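You operate a simulated robot arm through the tools that you are given. There is no shell and no other tool.

The job below is to be done with a simulated robot arm. You get a single attempt, and the scene is never put back.

## Task
Sand the glue spots off the bare cheek, then wipe off the dust.
Fine: coarse block for the glue, blue cloth for the dust; put both back. Set down upright: sanding block, blue cloth. What is to be rubbed or washed off counts as gone when no trace of it is left.
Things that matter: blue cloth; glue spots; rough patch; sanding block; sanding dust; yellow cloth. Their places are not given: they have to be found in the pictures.

Only the result counts: the job must be done as asked and must still hold three seconds after the hand-in. Knocking over, shifting, dropping, spilling or breaking anything else fails it. Flat cloth is picked up by pressing the open fingertips on it (5 to 10 N) and closing them slowly along it; thin cloth reads only 2 to 8 mm in the jaws.

## Robot
A 7-joint arm with a two-finger parallel gripper, fixed in place. Base frame: the origin is on the floor under the middle of its stand, x ahead of it, y to its left, z up; the work surface is at about z = 0.78. Readings come in m, rad, newtons and seconds.
With the tool pointing down near the work surface it reaches from about 0.3 to 0.7 m from the base axis. Its first joint turns from -1.152 to 1.152 rad. Payload 1.57 kg.
The TCP is the grasp point between the finger pads, 0.03 m short of the fingertips. In the tool frame z runs along the fingers and y along their closing line. The gripper opens to 0.11 m. The fingers are 0.024 m wide and 0.012 m thick; the gripper's body (0.048 by 0.112 m) begins 0.078 m behind the TCP.
Orientation is that of the tool frame in the base frame, as a unit quaternion [x, y, z, w]. With the fingers straight down and closing along the base's y, the tool's x points along the base's -x, its y along +y and its z along -z.

## Interface
- The arm moves only by the tool move_arm. Its arguments are lists of equal length, an entry for each row: "travel": the shift along the tool's x, y, z in units of 40 mm (1.0 is 40 mm), a list of three; "angular": the turn, a rotation vector about the tool's x, y, z in units of 5 degrees (1.0 is 5 degrees), a list of three; "claw": the gripper command, from -1 (shut) to 1 (fully open), values between in proportion. In form: {"travel": [[tx, ty, tz], ...], "angular": [[rx, ry, rz], ...], "claw": [claw, ...]}. A call has 1 to 20 rows; each row shifts and turns the commanded pose from where the row before left it, along the tool's axes as they then stand. A call with a number of a shift or a turn outside -1 to 1 is refused whole. Rows are played at 5 a second. More than 0.05 m and 0.15 rad between two rows, or a gripper value outside its range, and nothing of the call is played. A pose out of reach is approached as far as the arm can. The call stops where the force on the tool passes 40 N (or 10 N more than at its start, if that is more) or the arm is blocked; 0.2 s more then pass. Each finger travels about 0.108 m/s and halts on what it meets, pressing with about 39 N; the grip force reading is that of the motor and also rises with nothing between the fingers. The clock runs only during rows and for 0.2 s after the last one: add rows that do not move to give the fingers time. It gives the time, the measured TCP pose, the force on the tool (base axes), the opening and the grip force at its end, in the units of the frame above (readings bear some noise), with the torque about the TCP (base axes, N m) and any sound that the robot's microphone picked up.
- Cameras (640 x 400 px; columns grow to the right, rows downward): "scene" is fixed at [0.146, -0.3809, 1.4066]; the picture's right is [0.90, -0.43, 0.00], its down [-0.23, -0.49, -0.84] and it looks along [0.36, 0.76, -0.54] (base axes); focal length 352 px, centre (320, 200). "wrist" rides on the gripper at [0.07, 0.016, -0.141] in the tool frame; the picture's right is [-0.23, 0.97, 0.00], its down [-0.85, -0.20, -0.48] and it looks along [-0.47, -0.11, 0.88] (tool axes); focal length 222 px, centre (320, 200).
- camera(camera): a new picture of that camera. No time passes.
- pixel_to_xyz(camera, pixels): there is no depth. For up to 12 entries [column, row, z] of the newest picture of that camera ("zoom" is the newest enlarged one), the place [x, y] in the base frame at which the ray of that pixel passes the height z, good to about 0.002 m. No time passes.
- inspect(camera, box): a new picture of the part [left, top, right, bottom] of that camera's present view, enlarged. No time passes.
- sign_off(): hands the job in; it is judged then, once.

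Open the gripper and draw the arm clear of the work before you hand the job in, unless the task says otherwise.

The tools are called after "Request:" as a command line: name --argument value ..., lists and objects as JSON in quotes. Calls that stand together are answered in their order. move_arm: Moves the arm, as the interface text tells. Its arguments: {"type":"object","properties":{"travel":{"type":"array"},"angular":{"type":"array"},"claw":{"type":"array"}},"required":["travel","angular","claw"]} The other tools are called the same way: camera (camera) takes a picture; pixel_to_xyz (camera, pixels) gives the place at which the rays of pixels pass given heights; inspect (camera, box) takes an enlarged picture of a part of a camera's view; sign_off () hands the job in.

At the start:

```text
clock: 0.0
tcp_pos: [0.4185, 0.2443, 1.1449]
ee_rot: [-0.001, 1.0, 0.001, 0.0]
contact_force: [-0.5, -0.6, -0.2]
ft_torque: [0.0, 0.03, 0.0]
grip_width: 0.1101
grasp_force: 0.0
```

scene: 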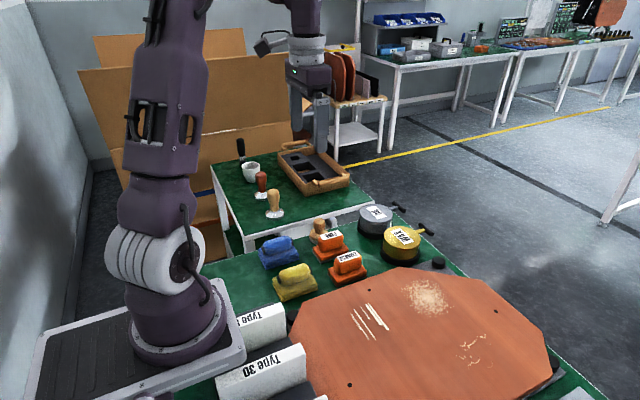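
wrist: 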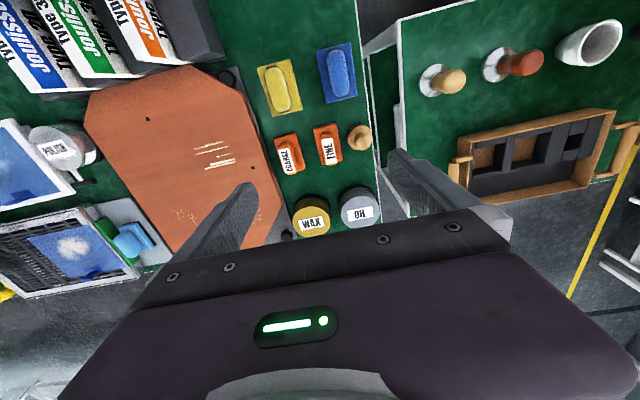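

I see the cheek (orange-brown octagonal plate) with several marked patches near scene pixels (370,322), (428,297), (472,350), and blocks at (330,245), (347,267). I take enlarged looks to tell them apart.

Request:
inspect --camera "scene" --box '[240, 190, 460, 330]'

Request:
inspect --camera "scene" --box '[280, 260, 560, 400]'

Request:
inspect --camera "wrist" --box '[80, 40, 400, 240]'

```text
2.86 times, centred on (350, 260) of scene
```

zoom: 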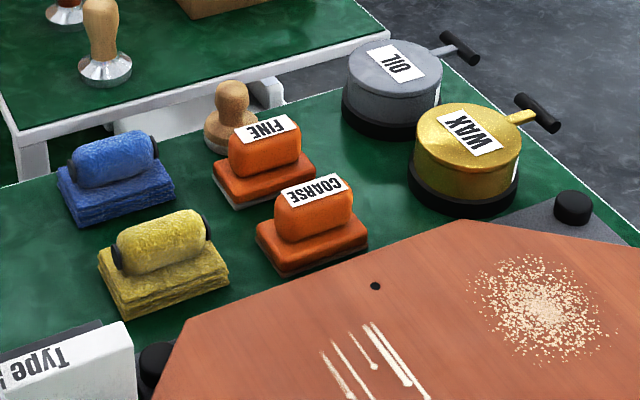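

```text
2.29 times, centred on (420, 330) of scene
```

zoom: 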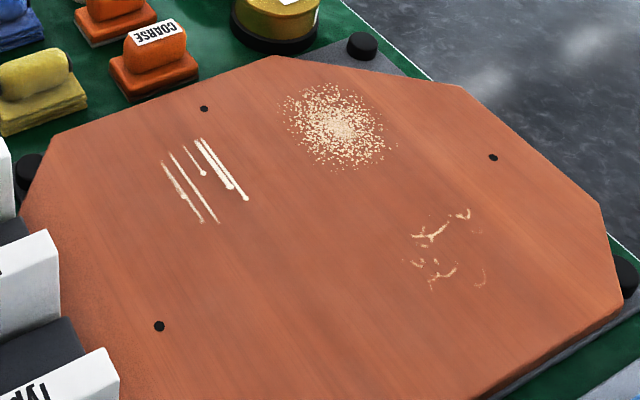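

```text
2.00 times, centred on (240, 140) of wrist
```

zoom: 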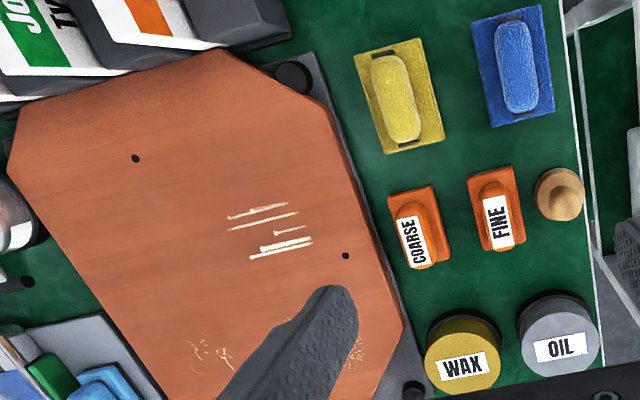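

The wrist view shows COARSE label near wrist px (285,158), FINE (327,148), yellow cloth (280,88), blue cloth (337,75). I convert key pixels to base coordinates at guessed heights, for both cameras.

Request:
camera --camera "wrist"

Request:
camera --camera "scene"

Request:
pixel_to_xyz --camera "wrist" --pixels '[[288, 153, 0.8], [288, 153, 0.84], [326, 146, 0.82], [280, 88, 0.8], [337, 75, 0.8], [215, 155, 0.8], [215, 155, 0.82], [358, 137, 0.8], [90, 105, 0.8], [187, 65, 0.8], [178, 215, 0.8], [245, 95, 0.8]]'

Request:
pixel_to_xyz --camera "scene" --pixels '[[347, 267, 0.8], [347, 267, 0.84], [330, 245, 0.82], [295, 282, 0.8], [280, 252, 0.8], [371, 321, 0.8], [371, 321, 0.82], [428, 297, 0.8], [428, 297, 0.82], [472, 350, 0.8], [472, 350, 0.82], [297, 325, 0.8]]'

```text
taken
```

wrist: 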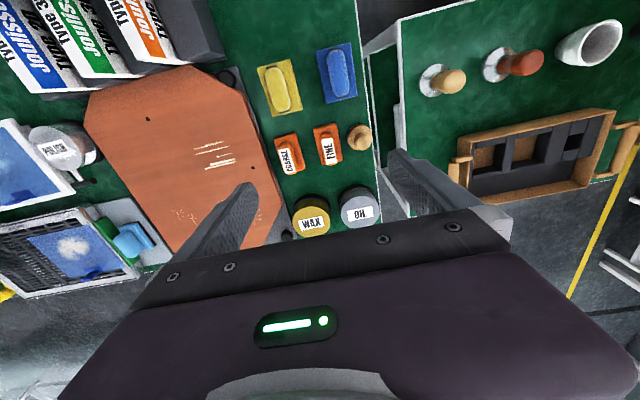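

```text
taken
```

scene: 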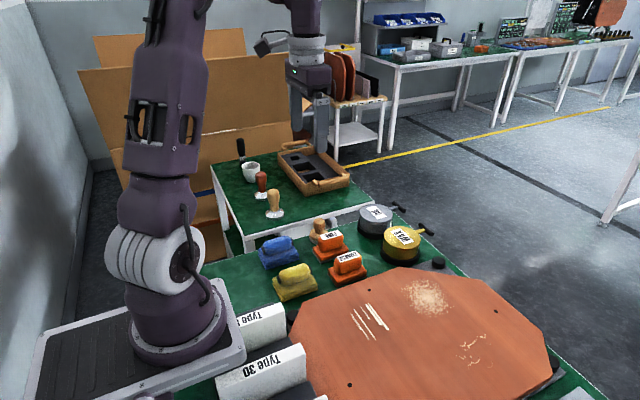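

```text
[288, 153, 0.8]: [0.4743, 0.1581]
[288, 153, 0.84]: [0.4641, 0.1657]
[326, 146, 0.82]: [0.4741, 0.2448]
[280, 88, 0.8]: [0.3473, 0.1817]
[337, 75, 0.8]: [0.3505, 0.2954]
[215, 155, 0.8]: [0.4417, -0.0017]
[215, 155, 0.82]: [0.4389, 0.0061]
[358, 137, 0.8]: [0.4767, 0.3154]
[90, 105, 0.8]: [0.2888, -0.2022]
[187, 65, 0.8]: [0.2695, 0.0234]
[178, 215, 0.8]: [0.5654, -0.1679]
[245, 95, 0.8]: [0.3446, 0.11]
```

```text
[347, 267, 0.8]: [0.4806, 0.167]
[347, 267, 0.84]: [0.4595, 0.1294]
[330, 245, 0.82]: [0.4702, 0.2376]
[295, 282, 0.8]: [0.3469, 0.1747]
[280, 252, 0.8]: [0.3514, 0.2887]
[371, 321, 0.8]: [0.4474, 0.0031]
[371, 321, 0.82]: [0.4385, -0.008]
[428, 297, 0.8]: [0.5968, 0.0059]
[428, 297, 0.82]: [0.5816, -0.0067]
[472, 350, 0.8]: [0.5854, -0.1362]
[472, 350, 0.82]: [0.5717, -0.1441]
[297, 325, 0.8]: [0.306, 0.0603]
```

Both cameras agree at about z 0.80: lines patch near (0.445, 0.0), specks near (0.59, 0.0), curls near (0.58, -0.14). I move the arm over the cheek, staying high, for a closer wrist look.

Request:
move_arm --travel '[[0.1, -0.8, 0.25], [0.1, -0.8, 0.25], [0.1, -0.8, 0.25], [0.1, -0.8, 0.25], [0.1, -0.8, 0.25], [0.1, -0.8, 0.25], [0.1, -0.8, 0.25], [0.1, -0.8, 0.25], [0, 0, 0]]' --angular '[[0, 0, 0], [0, 0, 0], [0, 0, 0], [0, 0, 0], [0, 0, 0], [0, 0, 0], [0, 0, 0], [0, 0, 0], [0, 0, 0]]' --claw '[1, 1, 1, 1, 1, 1, 1, 1, 1]'

Request:
camera --camera "wrist"

```text
clock: 2.0
tcp_pos: [0.39, -0.0118, 1.0647]
ee_rot: [0.001, 1.0, 0.0, -0.001]
contact_force: [0.6, -0.3, 0.1]
ft_torque: [0.0, 0.01, 0.02]
grip_width: 0.1102
grasp_force: 0.1
```

```text
taken
```

wrist: 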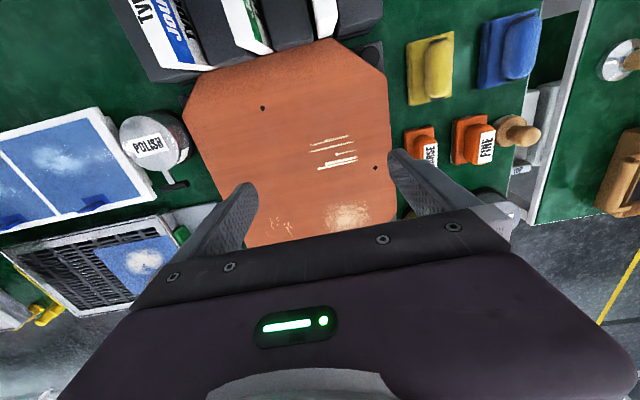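

The lines patch is at wrist (335,150), specks at (345,215), curls at (282,225). I enlarge that region to see what each is.

Request:
inspect --camera "wrist" --box '[256, 125, 400, 245]'

Request:
inspect --camera "scene" --box '[400, 270, 520, 380]'

Request:
inspect --camera "scene" --box '[330, 290, 420, 350]'

```text
3.33 times, centred on (328, 185) of wrist
```

zoom: 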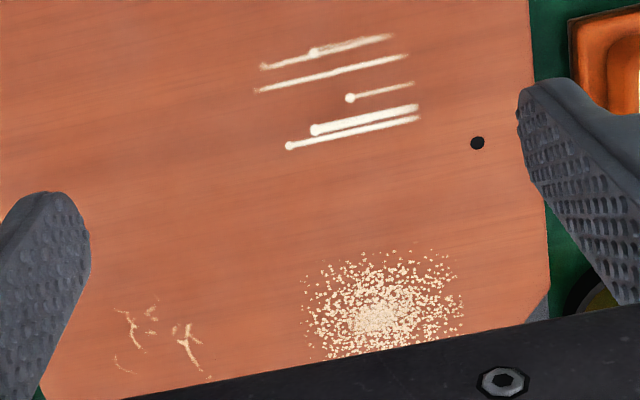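

```text
3.64 times, centred on (460, 325) of scene
```

zoom: 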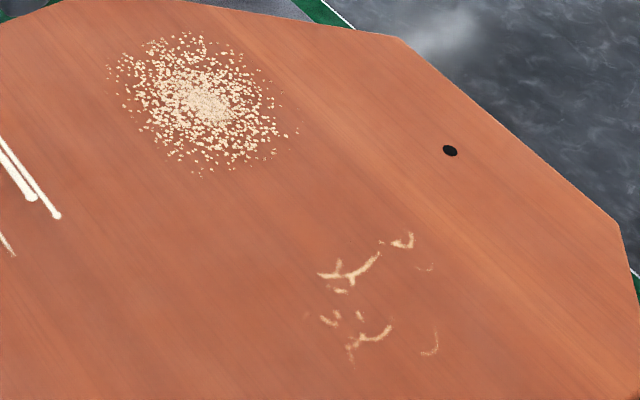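

```text
6.67 times, centred on (375, 320) of scene
```

zoom: 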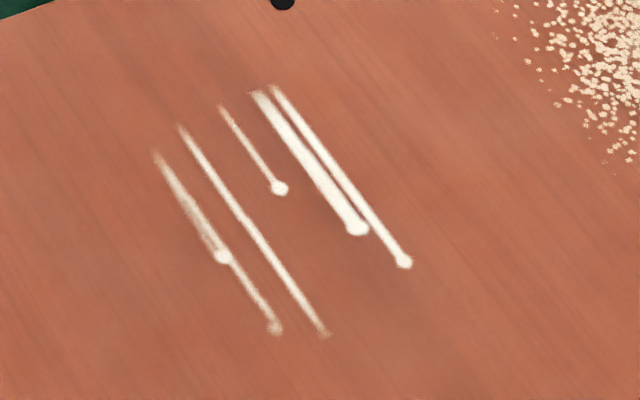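

The lines are whitish with rounded drip ends (like glue runs); the specks look like scattered dust; the curls look like torn fibre. I zoom more tightly on the specks and the curls to be sure before touching anything.

Request:
inspect --camera "scene" --box '[450, 328, 502, 372]'

Request:
inspect --camera "scene" --box '[400, 276, 460, 322]'

Request:
inspect --camera "scene" --box '[250, 225, 375, 305]'

```text
9.09 times, centred on (476, 350) of scene
```

zoom: 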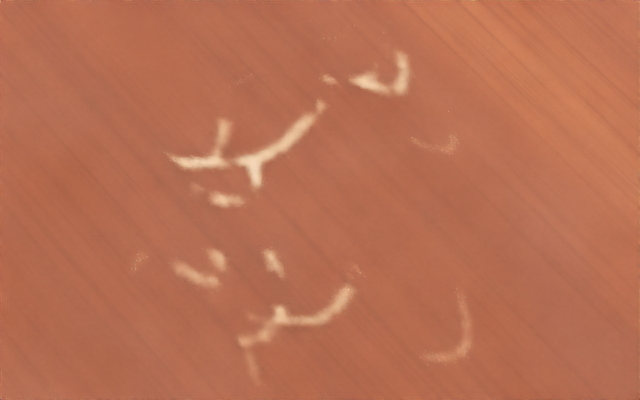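

```text
8.70 times, centred on (430, 299) of scene
```

zoom: 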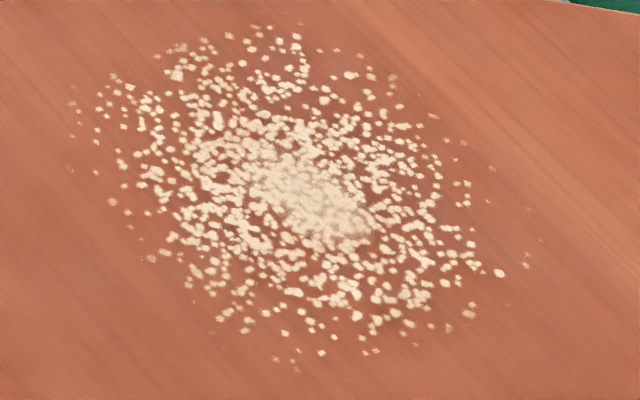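

```text
5.00 times, centred on (312, 265) of scene
```

zoom: 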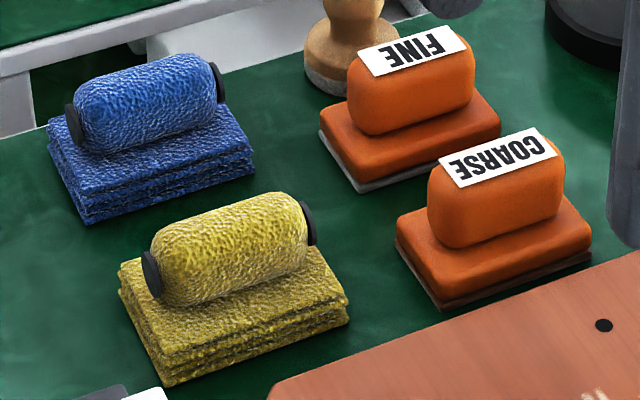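

The patches look like glue drips (lines), dust (specks) and a cracked rough patch (curls). I now move to view the coarse block and cloths from nearby with the wrist camera.

Request:
move_arm --travel '[[0, 0.8, 0.35], [0, 0.8, 0.35], [0, 0.8, 0.35], [0, 0.8, 0.35], [0, 0.8, 0.35], [0, 0.7, 0.35], [0, 0, 0]]' --angular '[[0, 0, 0], [0, 0, 0], [0, 0, 0], [0, 0, 0], [0, 0, 0], [0, 0, 0], [0, 0, 0]]' --claw '[1, 1, 1, 1, 1, 1, 1]'

Request:
camera --camera "wrist"

Request:
inspect --camera "wrist" --box '[220, 60, 420, 220]'

```text
clock: 3.6
tcp_pos: [0.3859, 0.1756, 0.9823]
ee_rot: [0.0, 1.0, 0.001, 0.0]
contact_force: [0.2, 0.1, 0.5]
ft_torque: [-0.03, -0.01, 0.01]
grip_width: 0.1098
grasp_force: 0.0
```

```text
taken
```

wrist: 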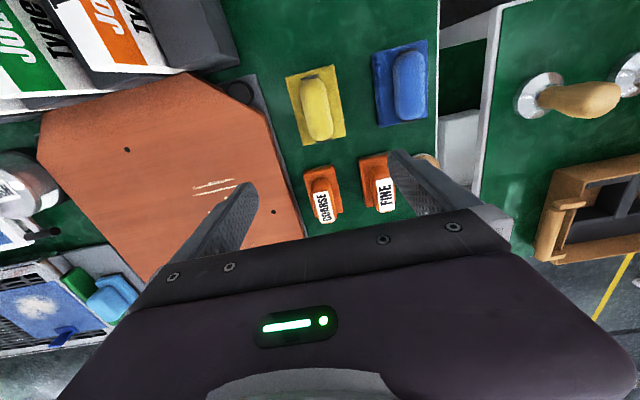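

```text
2.50 times, centred on (320, 140) of wrist
```

zoom: 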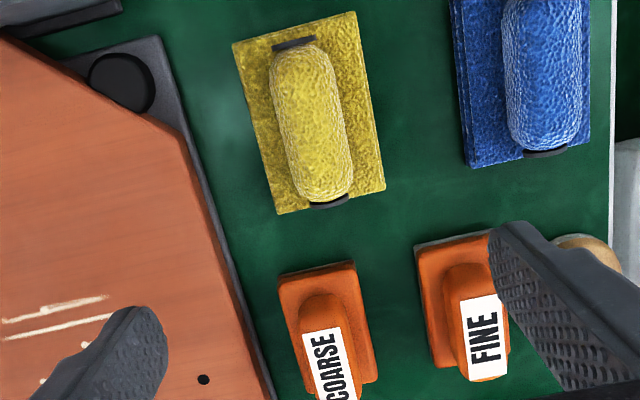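

The wrist zoom shows the COARSE base corners around zoom (280,275), (354,262), (375,380) and its label top edge at (303,334)-(338,327). I convert these, at several heights, for triangulation with the scene camera.

Request:
pixel_to_xyz --camera "zoom" --pixels '[[280, 275, 0.79], [354, 262, 0.79], [375, 380, 0.79], [303, 334, 0.82], [303, 334, 0.84], [303, 334, 0.86], [338, 327, 0.82], [338, 327, 0.84], [338, 327, 0.86], [320, 330, 0.83], [320, 330, 0.85]]'

Request:
inspect --camera "scene" --box '[310, 220, 390, 290]'

```text
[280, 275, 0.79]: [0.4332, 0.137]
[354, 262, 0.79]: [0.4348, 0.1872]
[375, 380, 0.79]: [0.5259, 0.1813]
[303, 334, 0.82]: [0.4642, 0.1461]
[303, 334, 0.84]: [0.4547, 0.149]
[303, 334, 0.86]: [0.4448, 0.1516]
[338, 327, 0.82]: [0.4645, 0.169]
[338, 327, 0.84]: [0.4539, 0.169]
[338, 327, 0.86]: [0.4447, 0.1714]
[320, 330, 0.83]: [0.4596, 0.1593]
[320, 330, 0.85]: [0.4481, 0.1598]
```

```text
5.71 times, centred on (350, 255) of scene
```

zoom: 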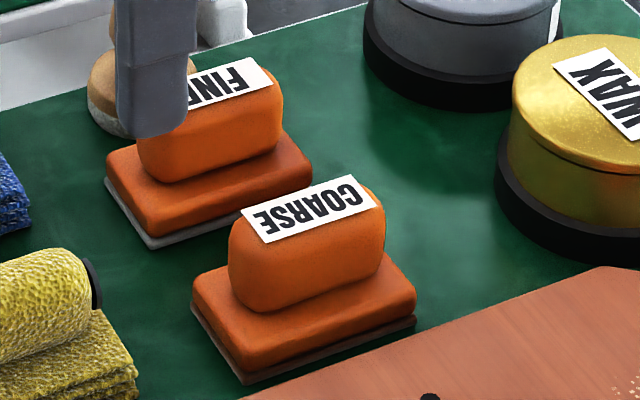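

Scene zoom shows the label's E end corners at (242,208) and (265,243), C end at (351,175) and (375,206), base bottom corners (193,303), (243,384), (415,322). I convert these.

Request:
pixel_to_xyz --camera "zoom" --pixels '[[242, 208, 0.83], [242, 208, 0.85], [265, 243, 0.83], [265, 243, 0.85], [351, 175, 0.83], [351, 175, 0.85], [375, 206, 0.83], [375, 206, 0.85], [193, 303, 0.785], [243, 384, 0.78], [415, 322, 0.78], [415, 285, 0.8]]'

```text
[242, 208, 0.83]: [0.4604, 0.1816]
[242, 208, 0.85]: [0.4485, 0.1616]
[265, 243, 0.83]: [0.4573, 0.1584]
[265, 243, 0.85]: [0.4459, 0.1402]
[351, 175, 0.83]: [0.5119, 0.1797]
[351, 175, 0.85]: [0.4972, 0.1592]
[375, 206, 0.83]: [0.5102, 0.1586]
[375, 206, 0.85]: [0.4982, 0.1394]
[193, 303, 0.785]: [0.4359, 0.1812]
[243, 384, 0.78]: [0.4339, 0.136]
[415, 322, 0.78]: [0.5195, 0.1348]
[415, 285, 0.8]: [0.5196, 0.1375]
```

The label lies at about z 0.841, the coarse block is centred near (0.478, 0.159), long axis along x, handle width along y. Now I measure the cheek's top height using the black hole near wrist (273,212) and scene (369,290), and the line ends.

Request:
inspect --camera "wrist" --box '[240, 190, 304, 230]'

Request:
pixel_to_xyz --camera "wrist" --pixels '[[273, 212, 0.78], [273, 212, 0.8], [273, 212, 0.82], [127, 150, 0.78], [127, 150, 0.8], [127, 150, 0.82]]'

Request:
pixel_to_xyz --camera "scene" --pixels '[[369.3, 289.8, 0.78], [369.3, 289.8, 0.8], [369.3, 289.8, 0.82], [349.5, 385, 0.78], [349.5, 385, 0.8], [349.5, 385, 0.82]]'

```text
10.00 times, centred on (272, 210) of wrist
```

zoom: 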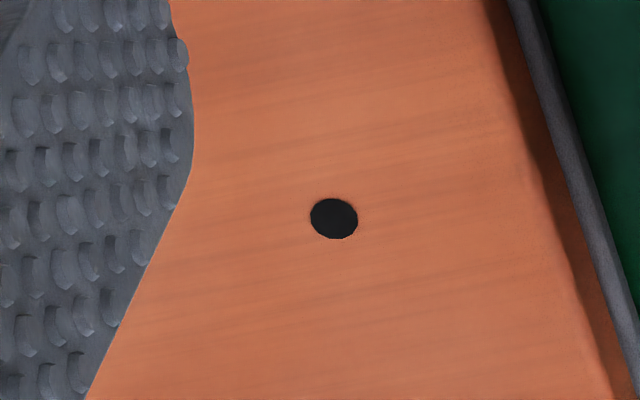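

```text
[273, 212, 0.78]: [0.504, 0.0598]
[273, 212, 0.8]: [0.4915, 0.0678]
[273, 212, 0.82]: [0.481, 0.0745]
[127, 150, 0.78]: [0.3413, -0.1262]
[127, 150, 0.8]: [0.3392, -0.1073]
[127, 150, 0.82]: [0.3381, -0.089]
```

```text
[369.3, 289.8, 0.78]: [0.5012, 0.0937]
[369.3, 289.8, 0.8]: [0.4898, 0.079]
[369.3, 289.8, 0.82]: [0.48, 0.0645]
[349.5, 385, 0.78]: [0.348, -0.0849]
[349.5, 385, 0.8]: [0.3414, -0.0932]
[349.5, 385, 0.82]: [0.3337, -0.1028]
```

The two holes triangulate to a cheek surface of about z 0.81. I convert the edges of the lines patch, specks and curls at this height.

Request:
pixel_to_xyz --camera "scene" --pixels '[[350.25, 312.8, 0.81], [368.5, 339.5, 0.81], [375.75, 340.25, 0.81], [387.75, 329.75, 0.81], [367.5, 303, 0.81], [401.3, 287.5, 0.81], [454.1, 306.5, 0.81], [426, 278.9, 0.81], [426, 318.5, 0.81]]'

Request:
pixel_to_xyz --camera "scene" --pixels '[[455.1, 356.6, 0.81], [492.5, 364.3, 0.81], [478.2, 332.2, 0.81], [469.2, 370.3, 0.81], [484.8, 334, 0.81], [297, 325, 0.81], [408, 267, 0.81], [480, 275, 0.81], [547, 345, 0.81], [548, 372, 0.81]]'

```text
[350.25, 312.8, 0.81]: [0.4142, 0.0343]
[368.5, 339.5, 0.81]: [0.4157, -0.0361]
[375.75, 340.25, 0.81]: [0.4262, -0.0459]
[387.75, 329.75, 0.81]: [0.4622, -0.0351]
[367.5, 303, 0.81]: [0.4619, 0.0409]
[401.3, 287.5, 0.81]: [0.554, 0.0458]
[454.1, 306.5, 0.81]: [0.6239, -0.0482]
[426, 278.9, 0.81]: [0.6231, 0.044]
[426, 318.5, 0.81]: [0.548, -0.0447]
```

```text
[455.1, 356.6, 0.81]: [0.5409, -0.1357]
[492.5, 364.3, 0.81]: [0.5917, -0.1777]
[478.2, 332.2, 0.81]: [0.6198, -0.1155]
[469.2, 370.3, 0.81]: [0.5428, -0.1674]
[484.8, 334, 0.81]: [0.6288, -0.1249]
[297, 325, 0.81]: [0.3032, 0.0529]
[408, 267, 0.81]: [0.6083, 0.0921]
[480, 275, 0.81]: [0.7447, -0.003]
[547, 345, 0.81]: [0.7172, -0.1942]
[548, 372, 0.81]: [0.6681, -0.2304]
```

Glue (lines) spans x 0.412–0.464, y −0.046–0.041; dust x 0.545–0.63, y ±0.05; rough patch x 0.54–0.63, y −0.178–−0.115. I move above the coarse block at (0.478, 0.159), narrowing the gripper to about 0.07 m, and check before descending.

Request:
move_arm --travel '[[-0.8, -0.14, 0], [-0.8, -0.14, 0], [-0.7, -0.135, 0], [0, 0, 0.6], [0, 0, 0.6], [0, 0, 0]]' --angular '[[0, 0, 0], [0, 0, 0], [0, 0, 0], [0, 0, 0], [0, 0, 0], [0, 0, 0]]' --claw '[0.3, 0.3, 0.3, 0.3, 0.3, 0.3]'

Request:
camera --camera "wrist"

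Request:
inspect --camera "scene" --box '[290, 190, 410, 290]'

```text
clock: 5.0
tcp_pos: [0.4785, 0.1592, 0.934]
ee_rot: [0.0, 1.0, 0.0, -0.001]
contact_force: [-0.6, -0.2, -0.3]
ft_torque: [0.01, 0.04, -0.03]
grip_width: 0.0715
grasp_force: 0.1
```

```text
taken
```

wrist: 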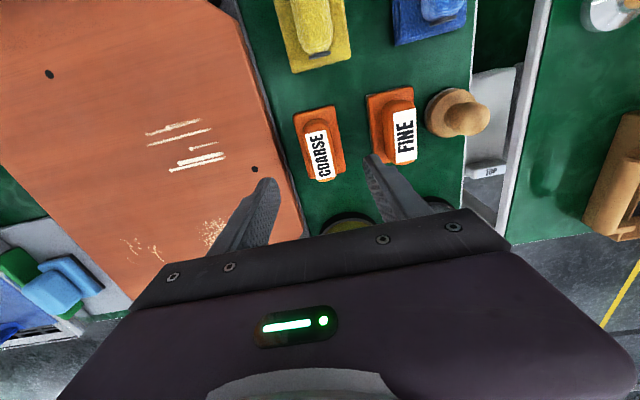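

```text
4.00 times, centred on (350, 240) of scene
```

zoom: 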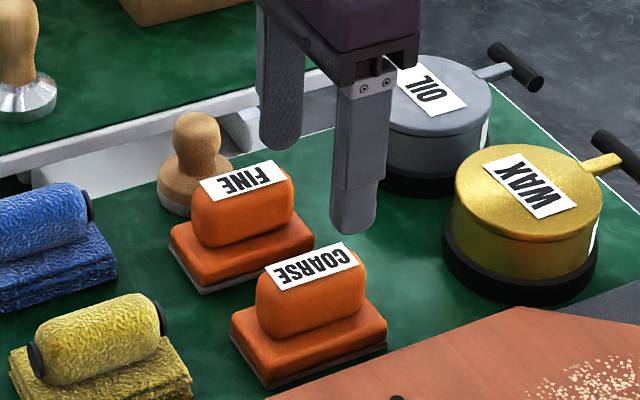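

The whole COARSE block is visible at wrist (320,145). I zoom in to refine its centre and yaw before descending.

Request:
inspect --camera "wrist" --box '[280, 95, 360, 190]'

```text
4.21 times, centred on (320, 142) of wrist
```

zoom: 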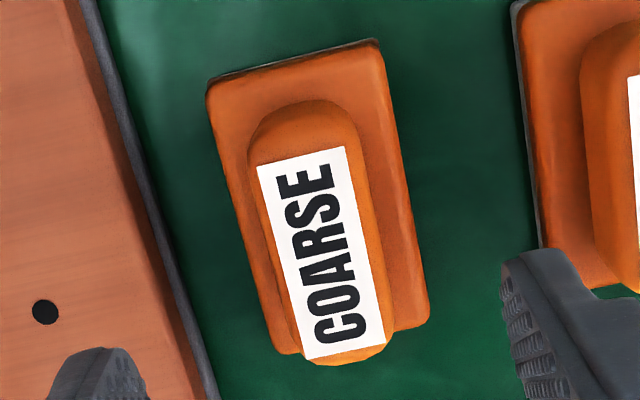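

Label corners at zoom (258,167), (344,146), (386,342), (304,360); base top corners (207,85), (377,45), (428,318), (275,350). I convert at z 0.841 and 0.80.

Request:
pixel_to_xyz --camera "zoom" --pixels '[[258, 167, 0.841], [344, 146, 0.841], [386, 342, 0.841], [304, 360, 0.841], [207, 85, 0.797], [377, 45, 0.797], [428, 318, 0.797], [275, 350, 0.797]]'

```text
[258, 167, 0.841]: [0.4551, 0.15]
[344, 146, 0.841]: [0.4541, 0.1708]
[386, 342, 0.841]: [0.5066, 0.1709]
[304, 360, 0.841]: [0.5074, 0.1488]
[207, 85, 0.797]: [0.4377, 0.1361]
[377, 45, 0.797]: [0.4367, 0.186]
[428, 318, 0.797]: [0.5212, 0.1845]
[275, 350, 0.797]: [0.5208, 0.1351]
```

Block centre is (0.480, 0.160), yaw about zero. I descend to TCP z 0.836 (fingertips near 0.806, just above the base ledge).

Request:
move_arm --travel '[[-0.03, 0.02, 0.6], [0, 0, 0.6], [0, 0, 0.6], [0, 0, 0.4], [0, 0, 0.25], [0, 0, 0]]' --angular '[[0, 0, 0], [0, 0, 0], [0, 0, 0], [0, 0, 0], [0, 0, 0], [0, 0, 0]]' --claw '[0.3, 0.3, 0.3, 0.3, 0.3, 0.3]'

Request:
inspect --camera "scene" --box '[290, 210, 410, 290]'

```text
clock: 6.4
tcp_pos: [0.4794, 0.1591, 0.8351]
ee_rot: [0.001, 1.0, 0.0, 0.0]
contact_force: [0.0, -0.7, 0.0]
ft_torque: [0.0, -0.05, -0.04]
grip_width: 0.0713
grasp_force: 0.2
```

```text
5.00 times, centred on (350, 250) of scene
```

zoom: 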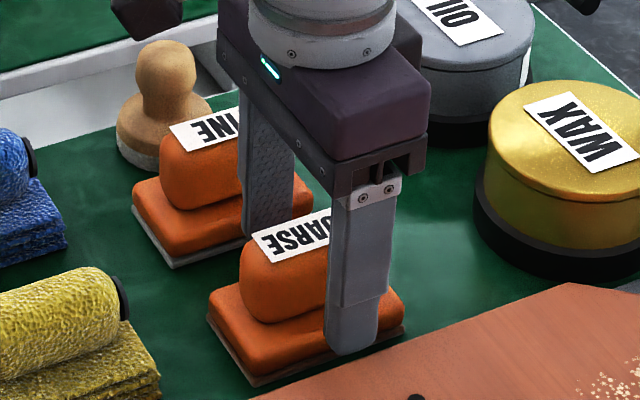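

The fingers straddle the COARSE handle without contact. I close the gripper.

Request:
move_arm --travel '[[0, 0, 0], [0, 0, 0], [0, 0, 0], [0, 0, 0], [0, 0, 0]]' --angular '[[0, 0, 0], [0, 0, 0], [0, 0, 0], [0, 0, 0], [0, 0, 0]]' --claw '[0, -0.4, -1, -1, -1]'

```text
clock: 7.6
tcp_pos: [0.4805, 0.1602, 0.835]
ee_rot: [0.0, 1.0, 0.0, -0.001]
contact_force: [0.3, -1.1, -0.3]
ft_torque: [-0.08, 0.0, 0.0]
grip_width: 0.0294
grasp_force: 39.0
```

Gripped at 0.0294 m with 39 N. I lift the block 80 mm and check the grasp.

Request:
move_arm --travel '[[0, 0, -0.3], [0, 0, -0.6], [0, 0, -0.6], [0, 0, -0.5], [0, 0, 0]]' --angular '[[0, 0, 0], [0, 0, 0], [0, 0, 0], [0, 0, 0], [0, 0, 0]]' --claw '[-1, -1, -1, -1, -1]'

Request:
camera --camera "scene"

Request:
camera --camera "wrist"

```text
clock: 8.8
tcp_pos: [0.4798, 0.1607, 0.9153]
ee_rot: [0.0, 1.0, 0.0, -0.001]
contact_force: [0.4, -1.1, -0.9]
ft_torque: [0.0, 0.02, -0.03]
grip_width: 0.0294
grasp_force: 38.7
```

```text
taken
```

scene: 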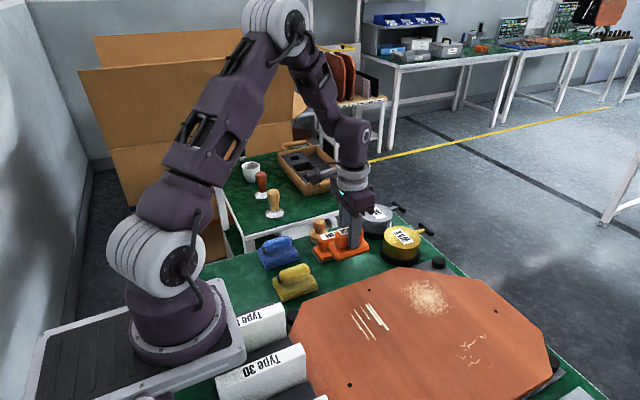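

```text
taken
```

wrist: 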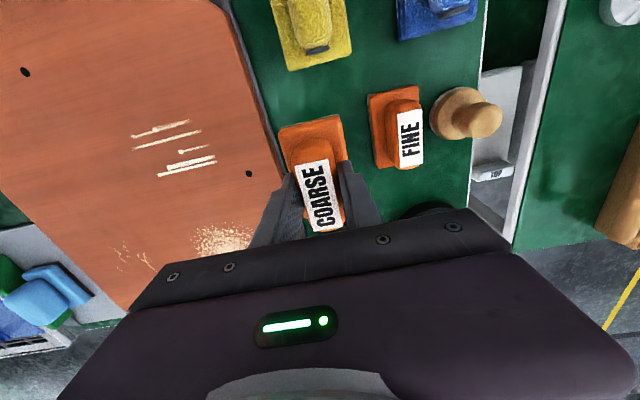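

The block hangs level in the jaws. I carry it over the glue lines at (0.438, −0.003), keeping about 5 cm above the cheek, then lower to just above.

Request:
move_arm --travel '[[0.2, -0.8, 0], [0.2, -0.8, 0], [0.2, -0.8, 0], [0.2, -0.8, 0], [0.25, -0.88, 0], [0, 0, 0.5], [0, 0, 0.5], [0, 0, 0]]' --angular '[[0, 0, 0], [0, 0, 0], [0, 0, 0], [0, 0, 0], [0, 0, 0], [0, 0, 0], [0, 0, 0], [0, 0, 0]]' --claw '[-1, -1, -1, -1, -1, -1, -1, -1]'

Request:
camera --camera "wrist"

Request:
inspect --camera "scene" --box '[310, 240, 470, 360]'

```text
clock: 10.6
tcp_pos: [0.439, -0.0033, 0.8718]
ee_rot: [0.001, 1.0, 0.0, 0.0]
contact_force: [-0.2, -0.3, -1.2]
ft_torque: [0.0, -0.04, -0.01]
grip_width: 0.0297
grasp_force: 39.2
```

```text
taken
```

wrist: 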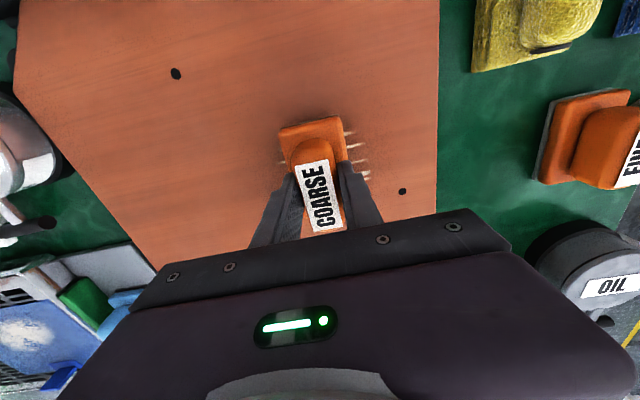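

```text
3.33 times, centred on (390, 300) of scene
```

zoom: 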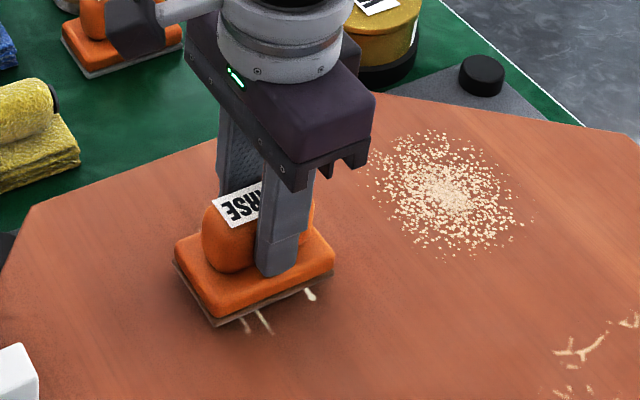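

The block hovers about 7 mm above the glue lines, which poke out on both sides. I lower gently to find contact.

Request:
move_arm --travel '[[0, 0, 0.075], [0, 0, 0.05], [0, 0, 0.025], [0, 0, 0.025], [0, 0, 0]]' --angular '[[0, 0, 0], [0, 0, 0], [0, 0, 0], [0, 0, 0], [0, 0, 0]]' --claw '[-1, -1, -1, -1, -1]'

```text
clock: 11.8
tcp_pos: [0.4395, -0.0021, 0.867]
ee_rot: [0.0, 1.0, -0.001, 0.0]
contact_force: [0.7, 0.3, -1.5]
ft_torque: [0.01, -0.01, 0.0]
grip_width: 0.0294
grasp_force: 39.1
```

No contact yet at TCP z 0.867 (force still just the weight). I keep going in 1 mm steps.

Request:
move_arm --travel '[[0, 0, 0.025], [0, 0, 0.025], [0, 0, 0]]' --angular '[[0, 0, 0], [0, 0, 0], [0, 0, 0]]' --claw '[-1, -1, -1]'

```text
clock: 12.6
tcp_pos: [0.439, -0.0032, 0.8658]
ee_rot: [0.0, 1.0, 0.0, 0.0]
contact_force: [0.3, 0.2, -1.1]
ft_torque: [0.03, 0.03, 0.01]
grip_width: 0.0297
grasp_force: 39.5
```

Still free at 0.866. I step down another 2 mm.

Request:
move_arm --travel '[[0, 0, 0.025], [0, 0, 0.025], [0, 0, 0]]' --angular '[[0, 0, 0], [0, 0, 0], [0, 0, 0]]' --claw '[-1, -1, -1]'

```text
clock: 13.4
tcp_pos: [0.4405, -0.0032, 0.8635]
ee_rot: [0.0, 1.0, 0.0, 0.001]
contact_force: [-1.6, 4.5, 35.0]
ft_torque: [0.09, -0.06, -0.03]
grip_width: 0.0296
grasp_force: 39.3
```

Contact at 35 N – stiff. I back off about 0.8 mm to lower the pressing force.

Request:
move_arm --travel '[[0, 0, -0.02], [0, 0, 0]]' --angular '[[0, 0, 0], [0, 0, 0]]' --claw '[-1, -1]'

```text
clock: 14.0
tcp_pos: [0.4385, -0.0042, 0.8645]
ee_rot: [-0.001, 1.0, 0.0, 0.001]
contact_force: [2.0, 6.5, 13.8]
ft_torque: [0.17, -0.74, 0.16]
grip_width: 0.0297
grasp_force: 38.8
```

13.8 N of pressure now. I make a first set of strokes along y (the grain) between about y −0.035 and +0.029.

Request:
move_arm --travel '[[0, -0.4, 0], [0, -0.4, 0], [0, 0.4, 0], [0, 0.4, 0], [0, 0.4, 0], [0, 0.4, 0], [0, -0.4, 0], [0, -0.4, 0], [0, -0.4, 0], [0, -0.4, 0], [0, 0, 0]]' --angular '[[0, 0, 0], [0, 0, 0], [0, 0, 0], [0, 0, 0], [0, 0, 0], [0, 0, 0], [0, 0, 0], [0, 0, 0], [0, 0, 0], [0, 0, 0], [0, 0, 0]]' --claw '[-1, -1, -1, -1, -1, -1, -1, -1, -1, -1, -1]'

Request:
camera --camera "wrist"

Request:
inspect --camera "scene" --box '[310, 260, 470, 380]'

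```text
clock: 16.4
tcp_pos: [0.4372, -0.0349, 0.8656]
ee_rot: [0.001, 1.0, 0.0, 0.0]
contact_force: [0.6, -0.3, -1.9]
ft_torque: [0.0, 0.01, 0.02]
grip_width: 0.0294
grasp_force: 38.4
```

```text
taken
```

wrist: 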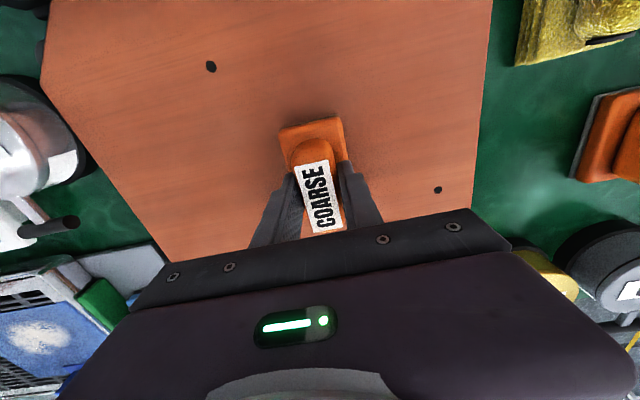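

```text
3.33 times, centred on (390, 320) of scene
```

zoom: 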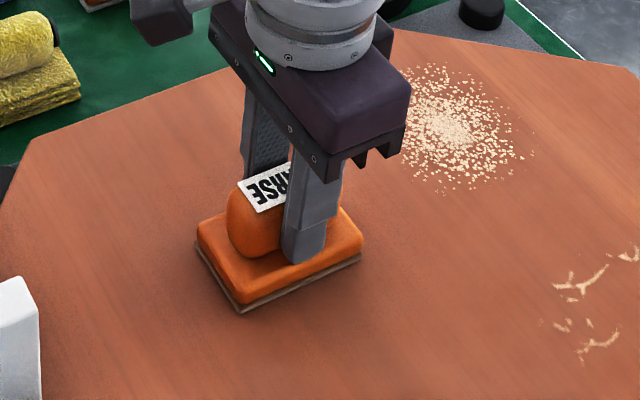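

Glue lines on the exposed side are gone; the contact drifted off at the end (−1.9 N). I lift and shift the block sideways to look at what is left.

Request:
move_arm --travel '[[0, 0, -0.6], [0, 0.6, -0.6], [0, 0.9, 0], [0, 0.9, 0], [0, 0.9, 0], [0, 0, 0]]' --angular '[[0, 0, 0], [0, 0, 0], [0, 0, 0], [0, 0, 0], [0, 0, 0], [0, 0, 0]]' --claw '[-1, -1, -1, -1, -1, -1]'

Request:
camera --camera "wrist"

Request:
inspect --camera "scene" --box '[320, 280, 420, 360]'

Request:
inspect --camera "scene" --box '[290, 260, 560, 400]'

```text
clock: 17.8
tcp_pos: [0.4408, 0.0963, 0.9128]
ee_rot: [0.0, 1.0, 0.001, 0.0]
contact_force: [-0.3, 0.7, -1.0]
ft_torque: [0.06, 0.02, -0.01]
grip_width: 0.0297
grasp_force: 39.0
```

```text
taken
```

wrist: 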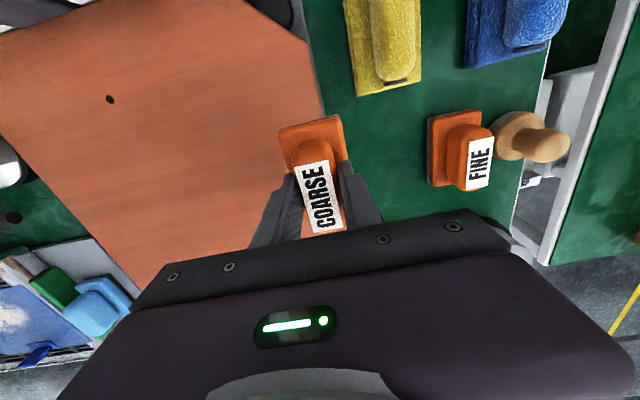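

```text
5.00 times, centred on (370, 320) of scene
```

zoom: 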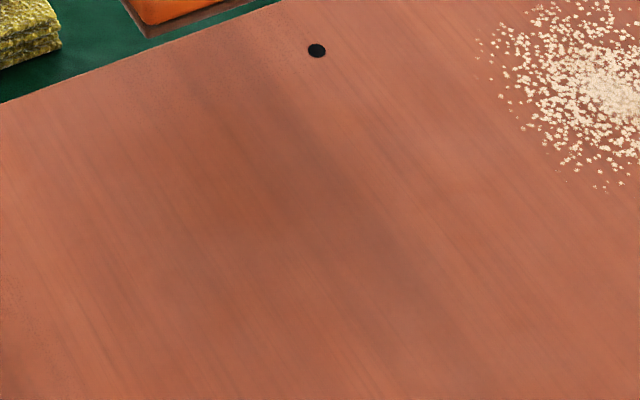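

```text
2.37 times, centred on (425, 330) of scene
```

zoom: 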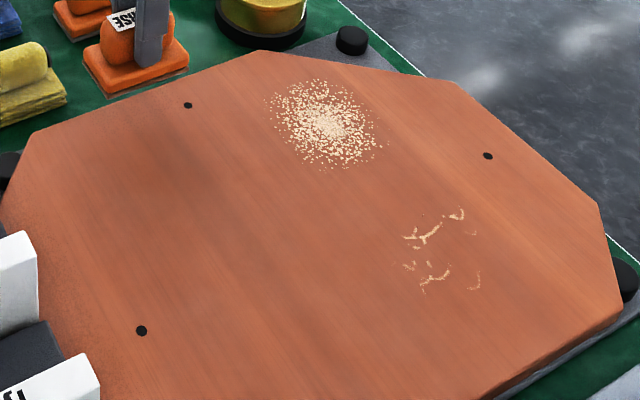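

All glue lines appear gone and no trace shows in the zoom. I check tighter zooms of that area for faint remnants, including the wrist side.

Request:
inspect --camera "scene" --box '[340, 296, 396, 346]'

Request:
inspect --camera "wrist" --box '[120, 80, 290, 250]'

```text
8.00 times, centred on (368, 321) of scene
```

zoom: 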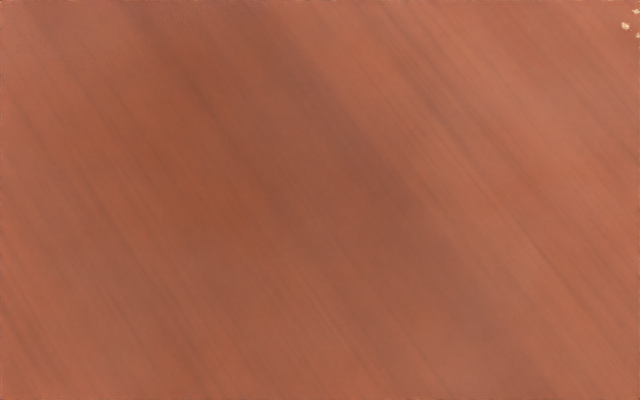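

```text
2.35 times, centred on (205, 165) of wrist
```

zoom: 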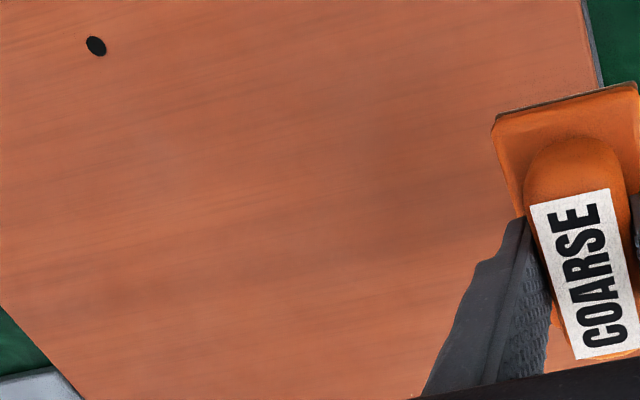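

No visible trace remains. For insurance against feathered remnants I'll make one more light pass: back over the patch and down to just above the surface.

Request:
move_arm --travel '[[0, -0.83, 0], [0, -0.83, 0], [0, -0.83, 0], [0.03, 0, 0.5], [0, 0, 0.5], [0, 0, 0.1], [0, 0, 0]]' --angular '[[0, 0, 0], [0, 0, 0], [0, 0, 0], [0, 0, 0], [0, 0, 0], [0, 0, 0], [0, 0, 0]]' --claw '[-1, -1, -1, -1, -1, -1, -1]'

```text
clock: 19.4
tcp_pos: [0.4383, -0.002, 0.8677]
ee_rot: [0.0, 1.0, -0.001, 0.0]
contact_force: [-0.2, 0.4, -0.3]
ft_torque: [-0.04, 0.0, -0.01]
grip_width: 0.0297
grasp_force: 39.0
```

Free at 0.868. I step down to contact in small steps.

Request:
move_arm --travel '[[0, 0, 0.04], [0, 0, 0.025], [0, 0, 0]]' --angular '[[0, 0, 0], [0, 0, 0], [0, 0, 0]]' --claw '[-1, -1, -1]'

```text
clock: 20.2
tcp_pos: [0.4392, -0.0011, 0.8653]
ee_rot: [0.0, 1.0, 0.0, 0.001]
contact_force: [-0.7, 0.0, -0.3]
ft_torque: [0.01, 0.01, -0.03]
grip_width: 0.0296
grasp_force: 39.2
```

Force near zero at 0.865; another 0.8 mm down.

Request:
move_arm --travel '[[0, 0, 0.02], [0, 0, 0]]' --angular '[[0, 0, 0], [0, 0, 0]]' --claw '[-1, -1]'

```text
clock: 20.8
tcp_pos: [0.4382, -0.0017, 0.8657]
ee_rot: [0.0, 1.0, 0.0, 0.0]
contact_force: [0.4, -0.5, -0.5]
ft_torque: [0.01, 0.0, 0.01]
grip_width: 0.0296
grasp_force: 38.8
```

Still no load; another 0.8 mm.

Request:
move_arm --travel '[[0, 0, 0.02], [0, 0, 0]]' --angular '[[0, 0, 0], [0, 0, 0]]' --claw '[-1, -1]'

```text
clock: 21.4
tcp_pos: [0.4375, -0.0024, 0.865]
ee_rot: [0.001, 1.0, 0.0, 0.0]
contact_force: [0.9, -0.8, -0.8]
ft_torque: [-0.01, -0.02, -0.01]
grip_width: 0.0294
grasp_force: 38.9
```

Still free; 0.8 mm more.

Request:
move_arm --travel '[[0, 0, 0.02], [0, 0, 0]]' --angular '[[0, 0, 0], [0, 0, 0]]' --claw '[-1, -1]'

```text
clock: 22.0
tcp_pos: [0.4373, -0.0025, 0.8641]
ee_rot: [0.0, 1.0, 0.001, 0.0]
contact_force: [0.0, 1.2, -0.6]
ft_torque: [0.01, -0.01, -0.02]
grip_width: 0.0294
grasp_force: 38.7
```

Near contact at 0.864; 0.6 mm more.

Request:
move_arm --travel '[[0, 0, 0.016], [0, 0, 0]]' --angular '[[0, 0, 0], [0, 0, 0]]' --claw '[-1, -1]'

```text
clock: 22.6
tcp_pos: [0.4377, -0.0011, 0.863]
ee_rot: [0.001, 1.0, 0.0, 0.001]
contact_force: [-4.0, -1.4, 35.3]
ft_torque: [-0.03, 0.1, 0.03]
grip_width: 0.0293
grasp_force: 39.0
```

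Contact at 35 N. I back off 0.4 mm and then stroke.

Request:
move_arm --travel '[[0, 0, -0.01], [0, 0, 0]]' --angular '[[0, 0, 0], [0, 0, 0]]' --claw '[-1, -1]'

```text
clock: 23.2
tcp_pos: [0.4378, -0.0027, 0.8638]
ee_rot: [0.001, 1.0, 0.0, 0.0]
contact_force: [-4.4, -0.7, 33.9]
ft_torque: [0.0, -0.26, 0.0]
grip_width: 0.0295
grasp_force: 39.2
```

Still 34 N; I back off another 0.5 mm.

Request:
move_arm --travel '[[0, 0, -0.012], [0, 0, 0]]' --angular '[[0, 0, 0], [0, 0, 0]]' --claw '[-1, -1]'

```text
clock: 23.8
tcp_pos: [0.438, -0.0033, 0.8645]
ee_rot: [0.001, 1.0, 0.0, 0.0]
contact_force: [-0.4, -4.1, 4.8]
ft_torque: [-0.09, -0.21, -0.12]
grip_width: 0.0295
grasp_force: 39.0
```

About 5 N now; I add 0.2 mm and make a second set of strokes from y −0.035 to +0.03.

Request:
move_arm --travel '[[0, -0.4, 0.006], [0, -0.4, 0], [0, 0.4, 0], [0, 0.4, 0], [0, 0.4, 0], [0, 0.4, 0], [0, -0.4, 0.006], [0, -0.4, 0], [0, -0.4, 0], [0, -0.4, 0], [0, 0.4, 0], [0, 0.4, 0], [0, 0, 0]]' --angular '[[0, 0, 0], [0, 0, 0], [0, 0, 0], [0, 0, 0], [0, 0, 0], [0, 0, 0], [0, 0, 0], [0, 0, 0], [0, 0, 0], [0, 0, 0], [0, 0, 0], [0, 0, 0], [0, 0, 0]]' --claw '[-1, -1, -1, -1, -1, -1, -1, -1, -1, -1, -1, -1, -1]'

```text
clock: 26.2
tcp_pos: [0.4364, -0.0304, 0.8631]
ee_rot: [0.004, 1.0, -0.002, 0.002]
contact_force: [-2.4, -0.6, 8.9]
ft_torque: [0.15, 0.09, 0.09]
grip_width: 0.0297
grasp_force: 39.2
stopped in row 11: the force on the tool passed its limit at 46 N (the readings are from after the stop); the commanded pose is now the measured one
```

The second pass is done (stopped by a force spike on the last return). I lift the block and check the cheek and the block's attitude in the jaws.

Request:
move_arm --travel '[[0, 0, -0.5], [0, 0, -0.7], [0, 0.8, 0], [0, 0.8, 0], [0, 0.8, 0], [0, 0.8, 0], [0, 0, 0]]' --angular '[[0, 0, 0], [0, 0, 0], [0, 0, 0], [0, 0, 0], [0, 0, 0], [0, 0, 0], [0, 0, 0]]' --claw '[-1, -1, -1, -1, -1, -1, -1]'

Request:
inspect --camera "wrist" --box '[240, 90, 400, 250]'

Request:
inspect --camera "scene" --box '[290, 230, 490, 360]'

```text
clock: 27.8
tcp_pos: [0.4396, 0.0978, 0.9106]
ee_rot: [0.005, 1.0, -0.002, 0.001]
contact_force: [0.2, -0.3, -1.5]
ft_torque: [0.01, 0.01, 0.0]
grip_width: 0.0296
grasp_force: 39.1
```

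```text
2.50 times, centred on (320, 170) of wrist
```

zoom: 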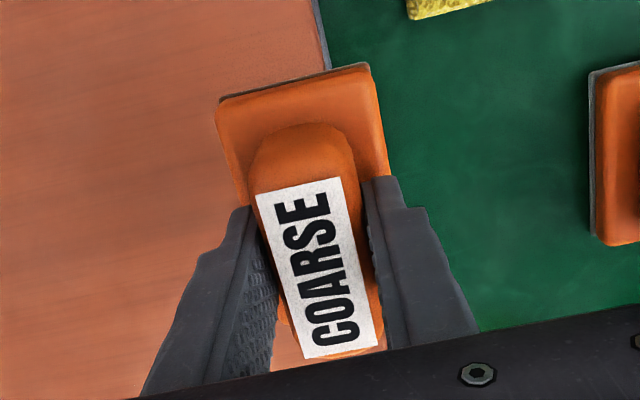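

```text
3.08 times, centred on (390, 295) of scene
```

zoom: 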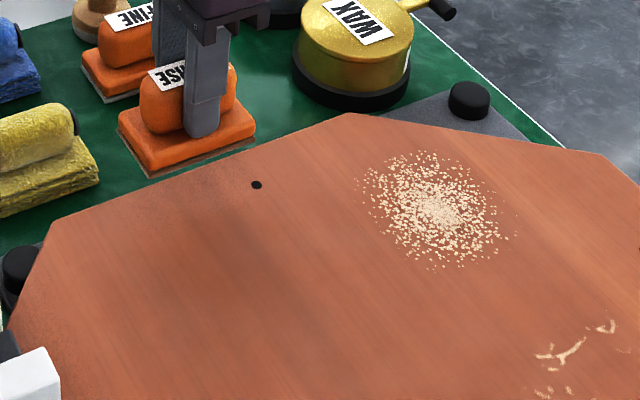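

The block is level; yaw drifted only ~0.6°, which I correct while carrying it back above its place (0.480, 0.160).

Request:
move_arm --travel '[[-0.5, 0.78, 0], [-0.51, 0.78, 0], [0, 0, 0.6], [0, 0, 0.6], [0, 0, 0.5], [0, 0, 0]]' --angular '[[-0.05, 0, -0.115], [0, 0, 0], [0, 0, 0], [0, 0, 0], [0, 0, 0], [0, 0, 0]]' --claw '[-1, -1, -1, -1, -1, -1]'

Request:
inspect --camera "scene" --box '[290, 210, 410, 290]'

```text
clock: 29.2
tcp_pos: [0.4801, 0.1585, 0.8435]
ee_rot: [-0.001, 1.0, -0.001, 0.002]
contact_force: [-0.2, -0.7, -0.1]
ft_torque: [0.02, 0.01, 0.01]
grip_width: 0.0294
grasp_force: 39.1
```

```text
5.00 times, centred on (350, 250) of scene
```

zoom: 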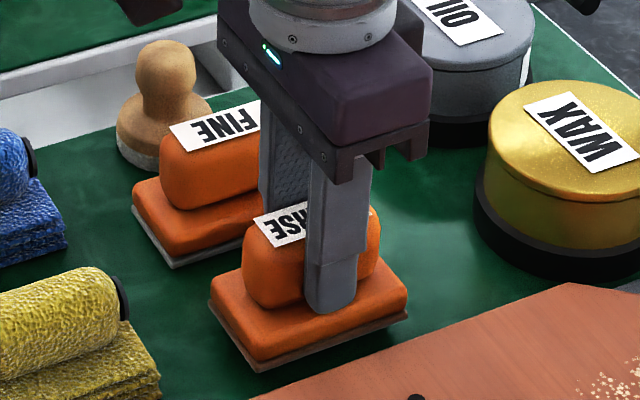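

The block hovers some 8 mm over its place, square with the FINE block. I lower it gently.

Request:
move_arm --travel '[[0, 0.03, 0.1], [0, 0, 0.05], [0, 0, 0.025], [0, 0, 0]]' --angular '[[0, 0, 0], [0, 0, 0], [0, 0, 0], [0, 0, 0]]' --claw '[-1, -1, -1, -1]'

```text
clock: 30.2
tcp_pos: [0.4799, 0.1608, 0.8358]
ee_rot: [-0.001, 1.0, -0.001, 0.001]
contact_force: [0.6, 0.6, -0.7]
ft_torque: [0.03, -0.04, 0.0]
grip_width: 0.0296
grasp_force: 39.3
```

Not yet touching at 0.836; two more 1 mm steps.

Request:
move_arm --travel '[[0, 0, 0.025], [0, 0, 0.02], [0, 0, 0]]' --angular '[[0, 0, 0], [0, 0, 0], [0, 0, 0]]' --claw '[-1, -1, -1]'

```text
clock: 31.0
tcp_pos: [0.4791, 0.1625, 0.8338]
ee_rot: [0.0, 1.0, 0.0, 0.002]
contact_force: [-4.6, -1.7, 19.0]
ft_torque: [0.12, 0.25, -0.01]
grip_width: 0.0295
grasp_force: 39.1
```

Touchdown with 19 N. I relieve it slightly and open the jaws to about 0.07 m.

Request:
move_arm --travel '[[0, 0, -0.01], [0, 0, 0], [0, 0, 0], [0, 0, 0], [0, 0, 0]]' --angular '[[0, 0, 0], [0, 0, 0], [0, 0, 0], [0, 0, 0], [0, 0, 0]]' --claw '[-1, -0.35, -0.1, 0.2, 0.3]'

Request:
inspect --camera "scene" --box '[290, 210, 410, 290]'

```text
clock: 32.2
tcp_pos: [0.4796, 0.1615, 0.8338]
ee_rot: [-0.001, 1.0, -0.001, 0.001]
contact_force: [0.5, -0.2, -0.6]
ft_torque: [0.02, 0.0, 0.04]
grip_width: 0.0718
grasp_force: 0.1
```

```text
5.00 times, centred on (350, 250) of scene
```

zoom: 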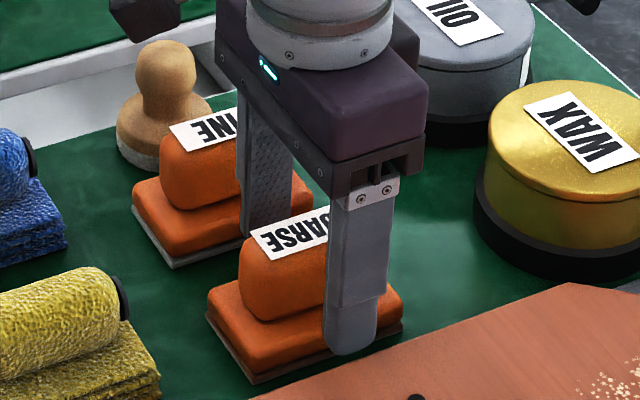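

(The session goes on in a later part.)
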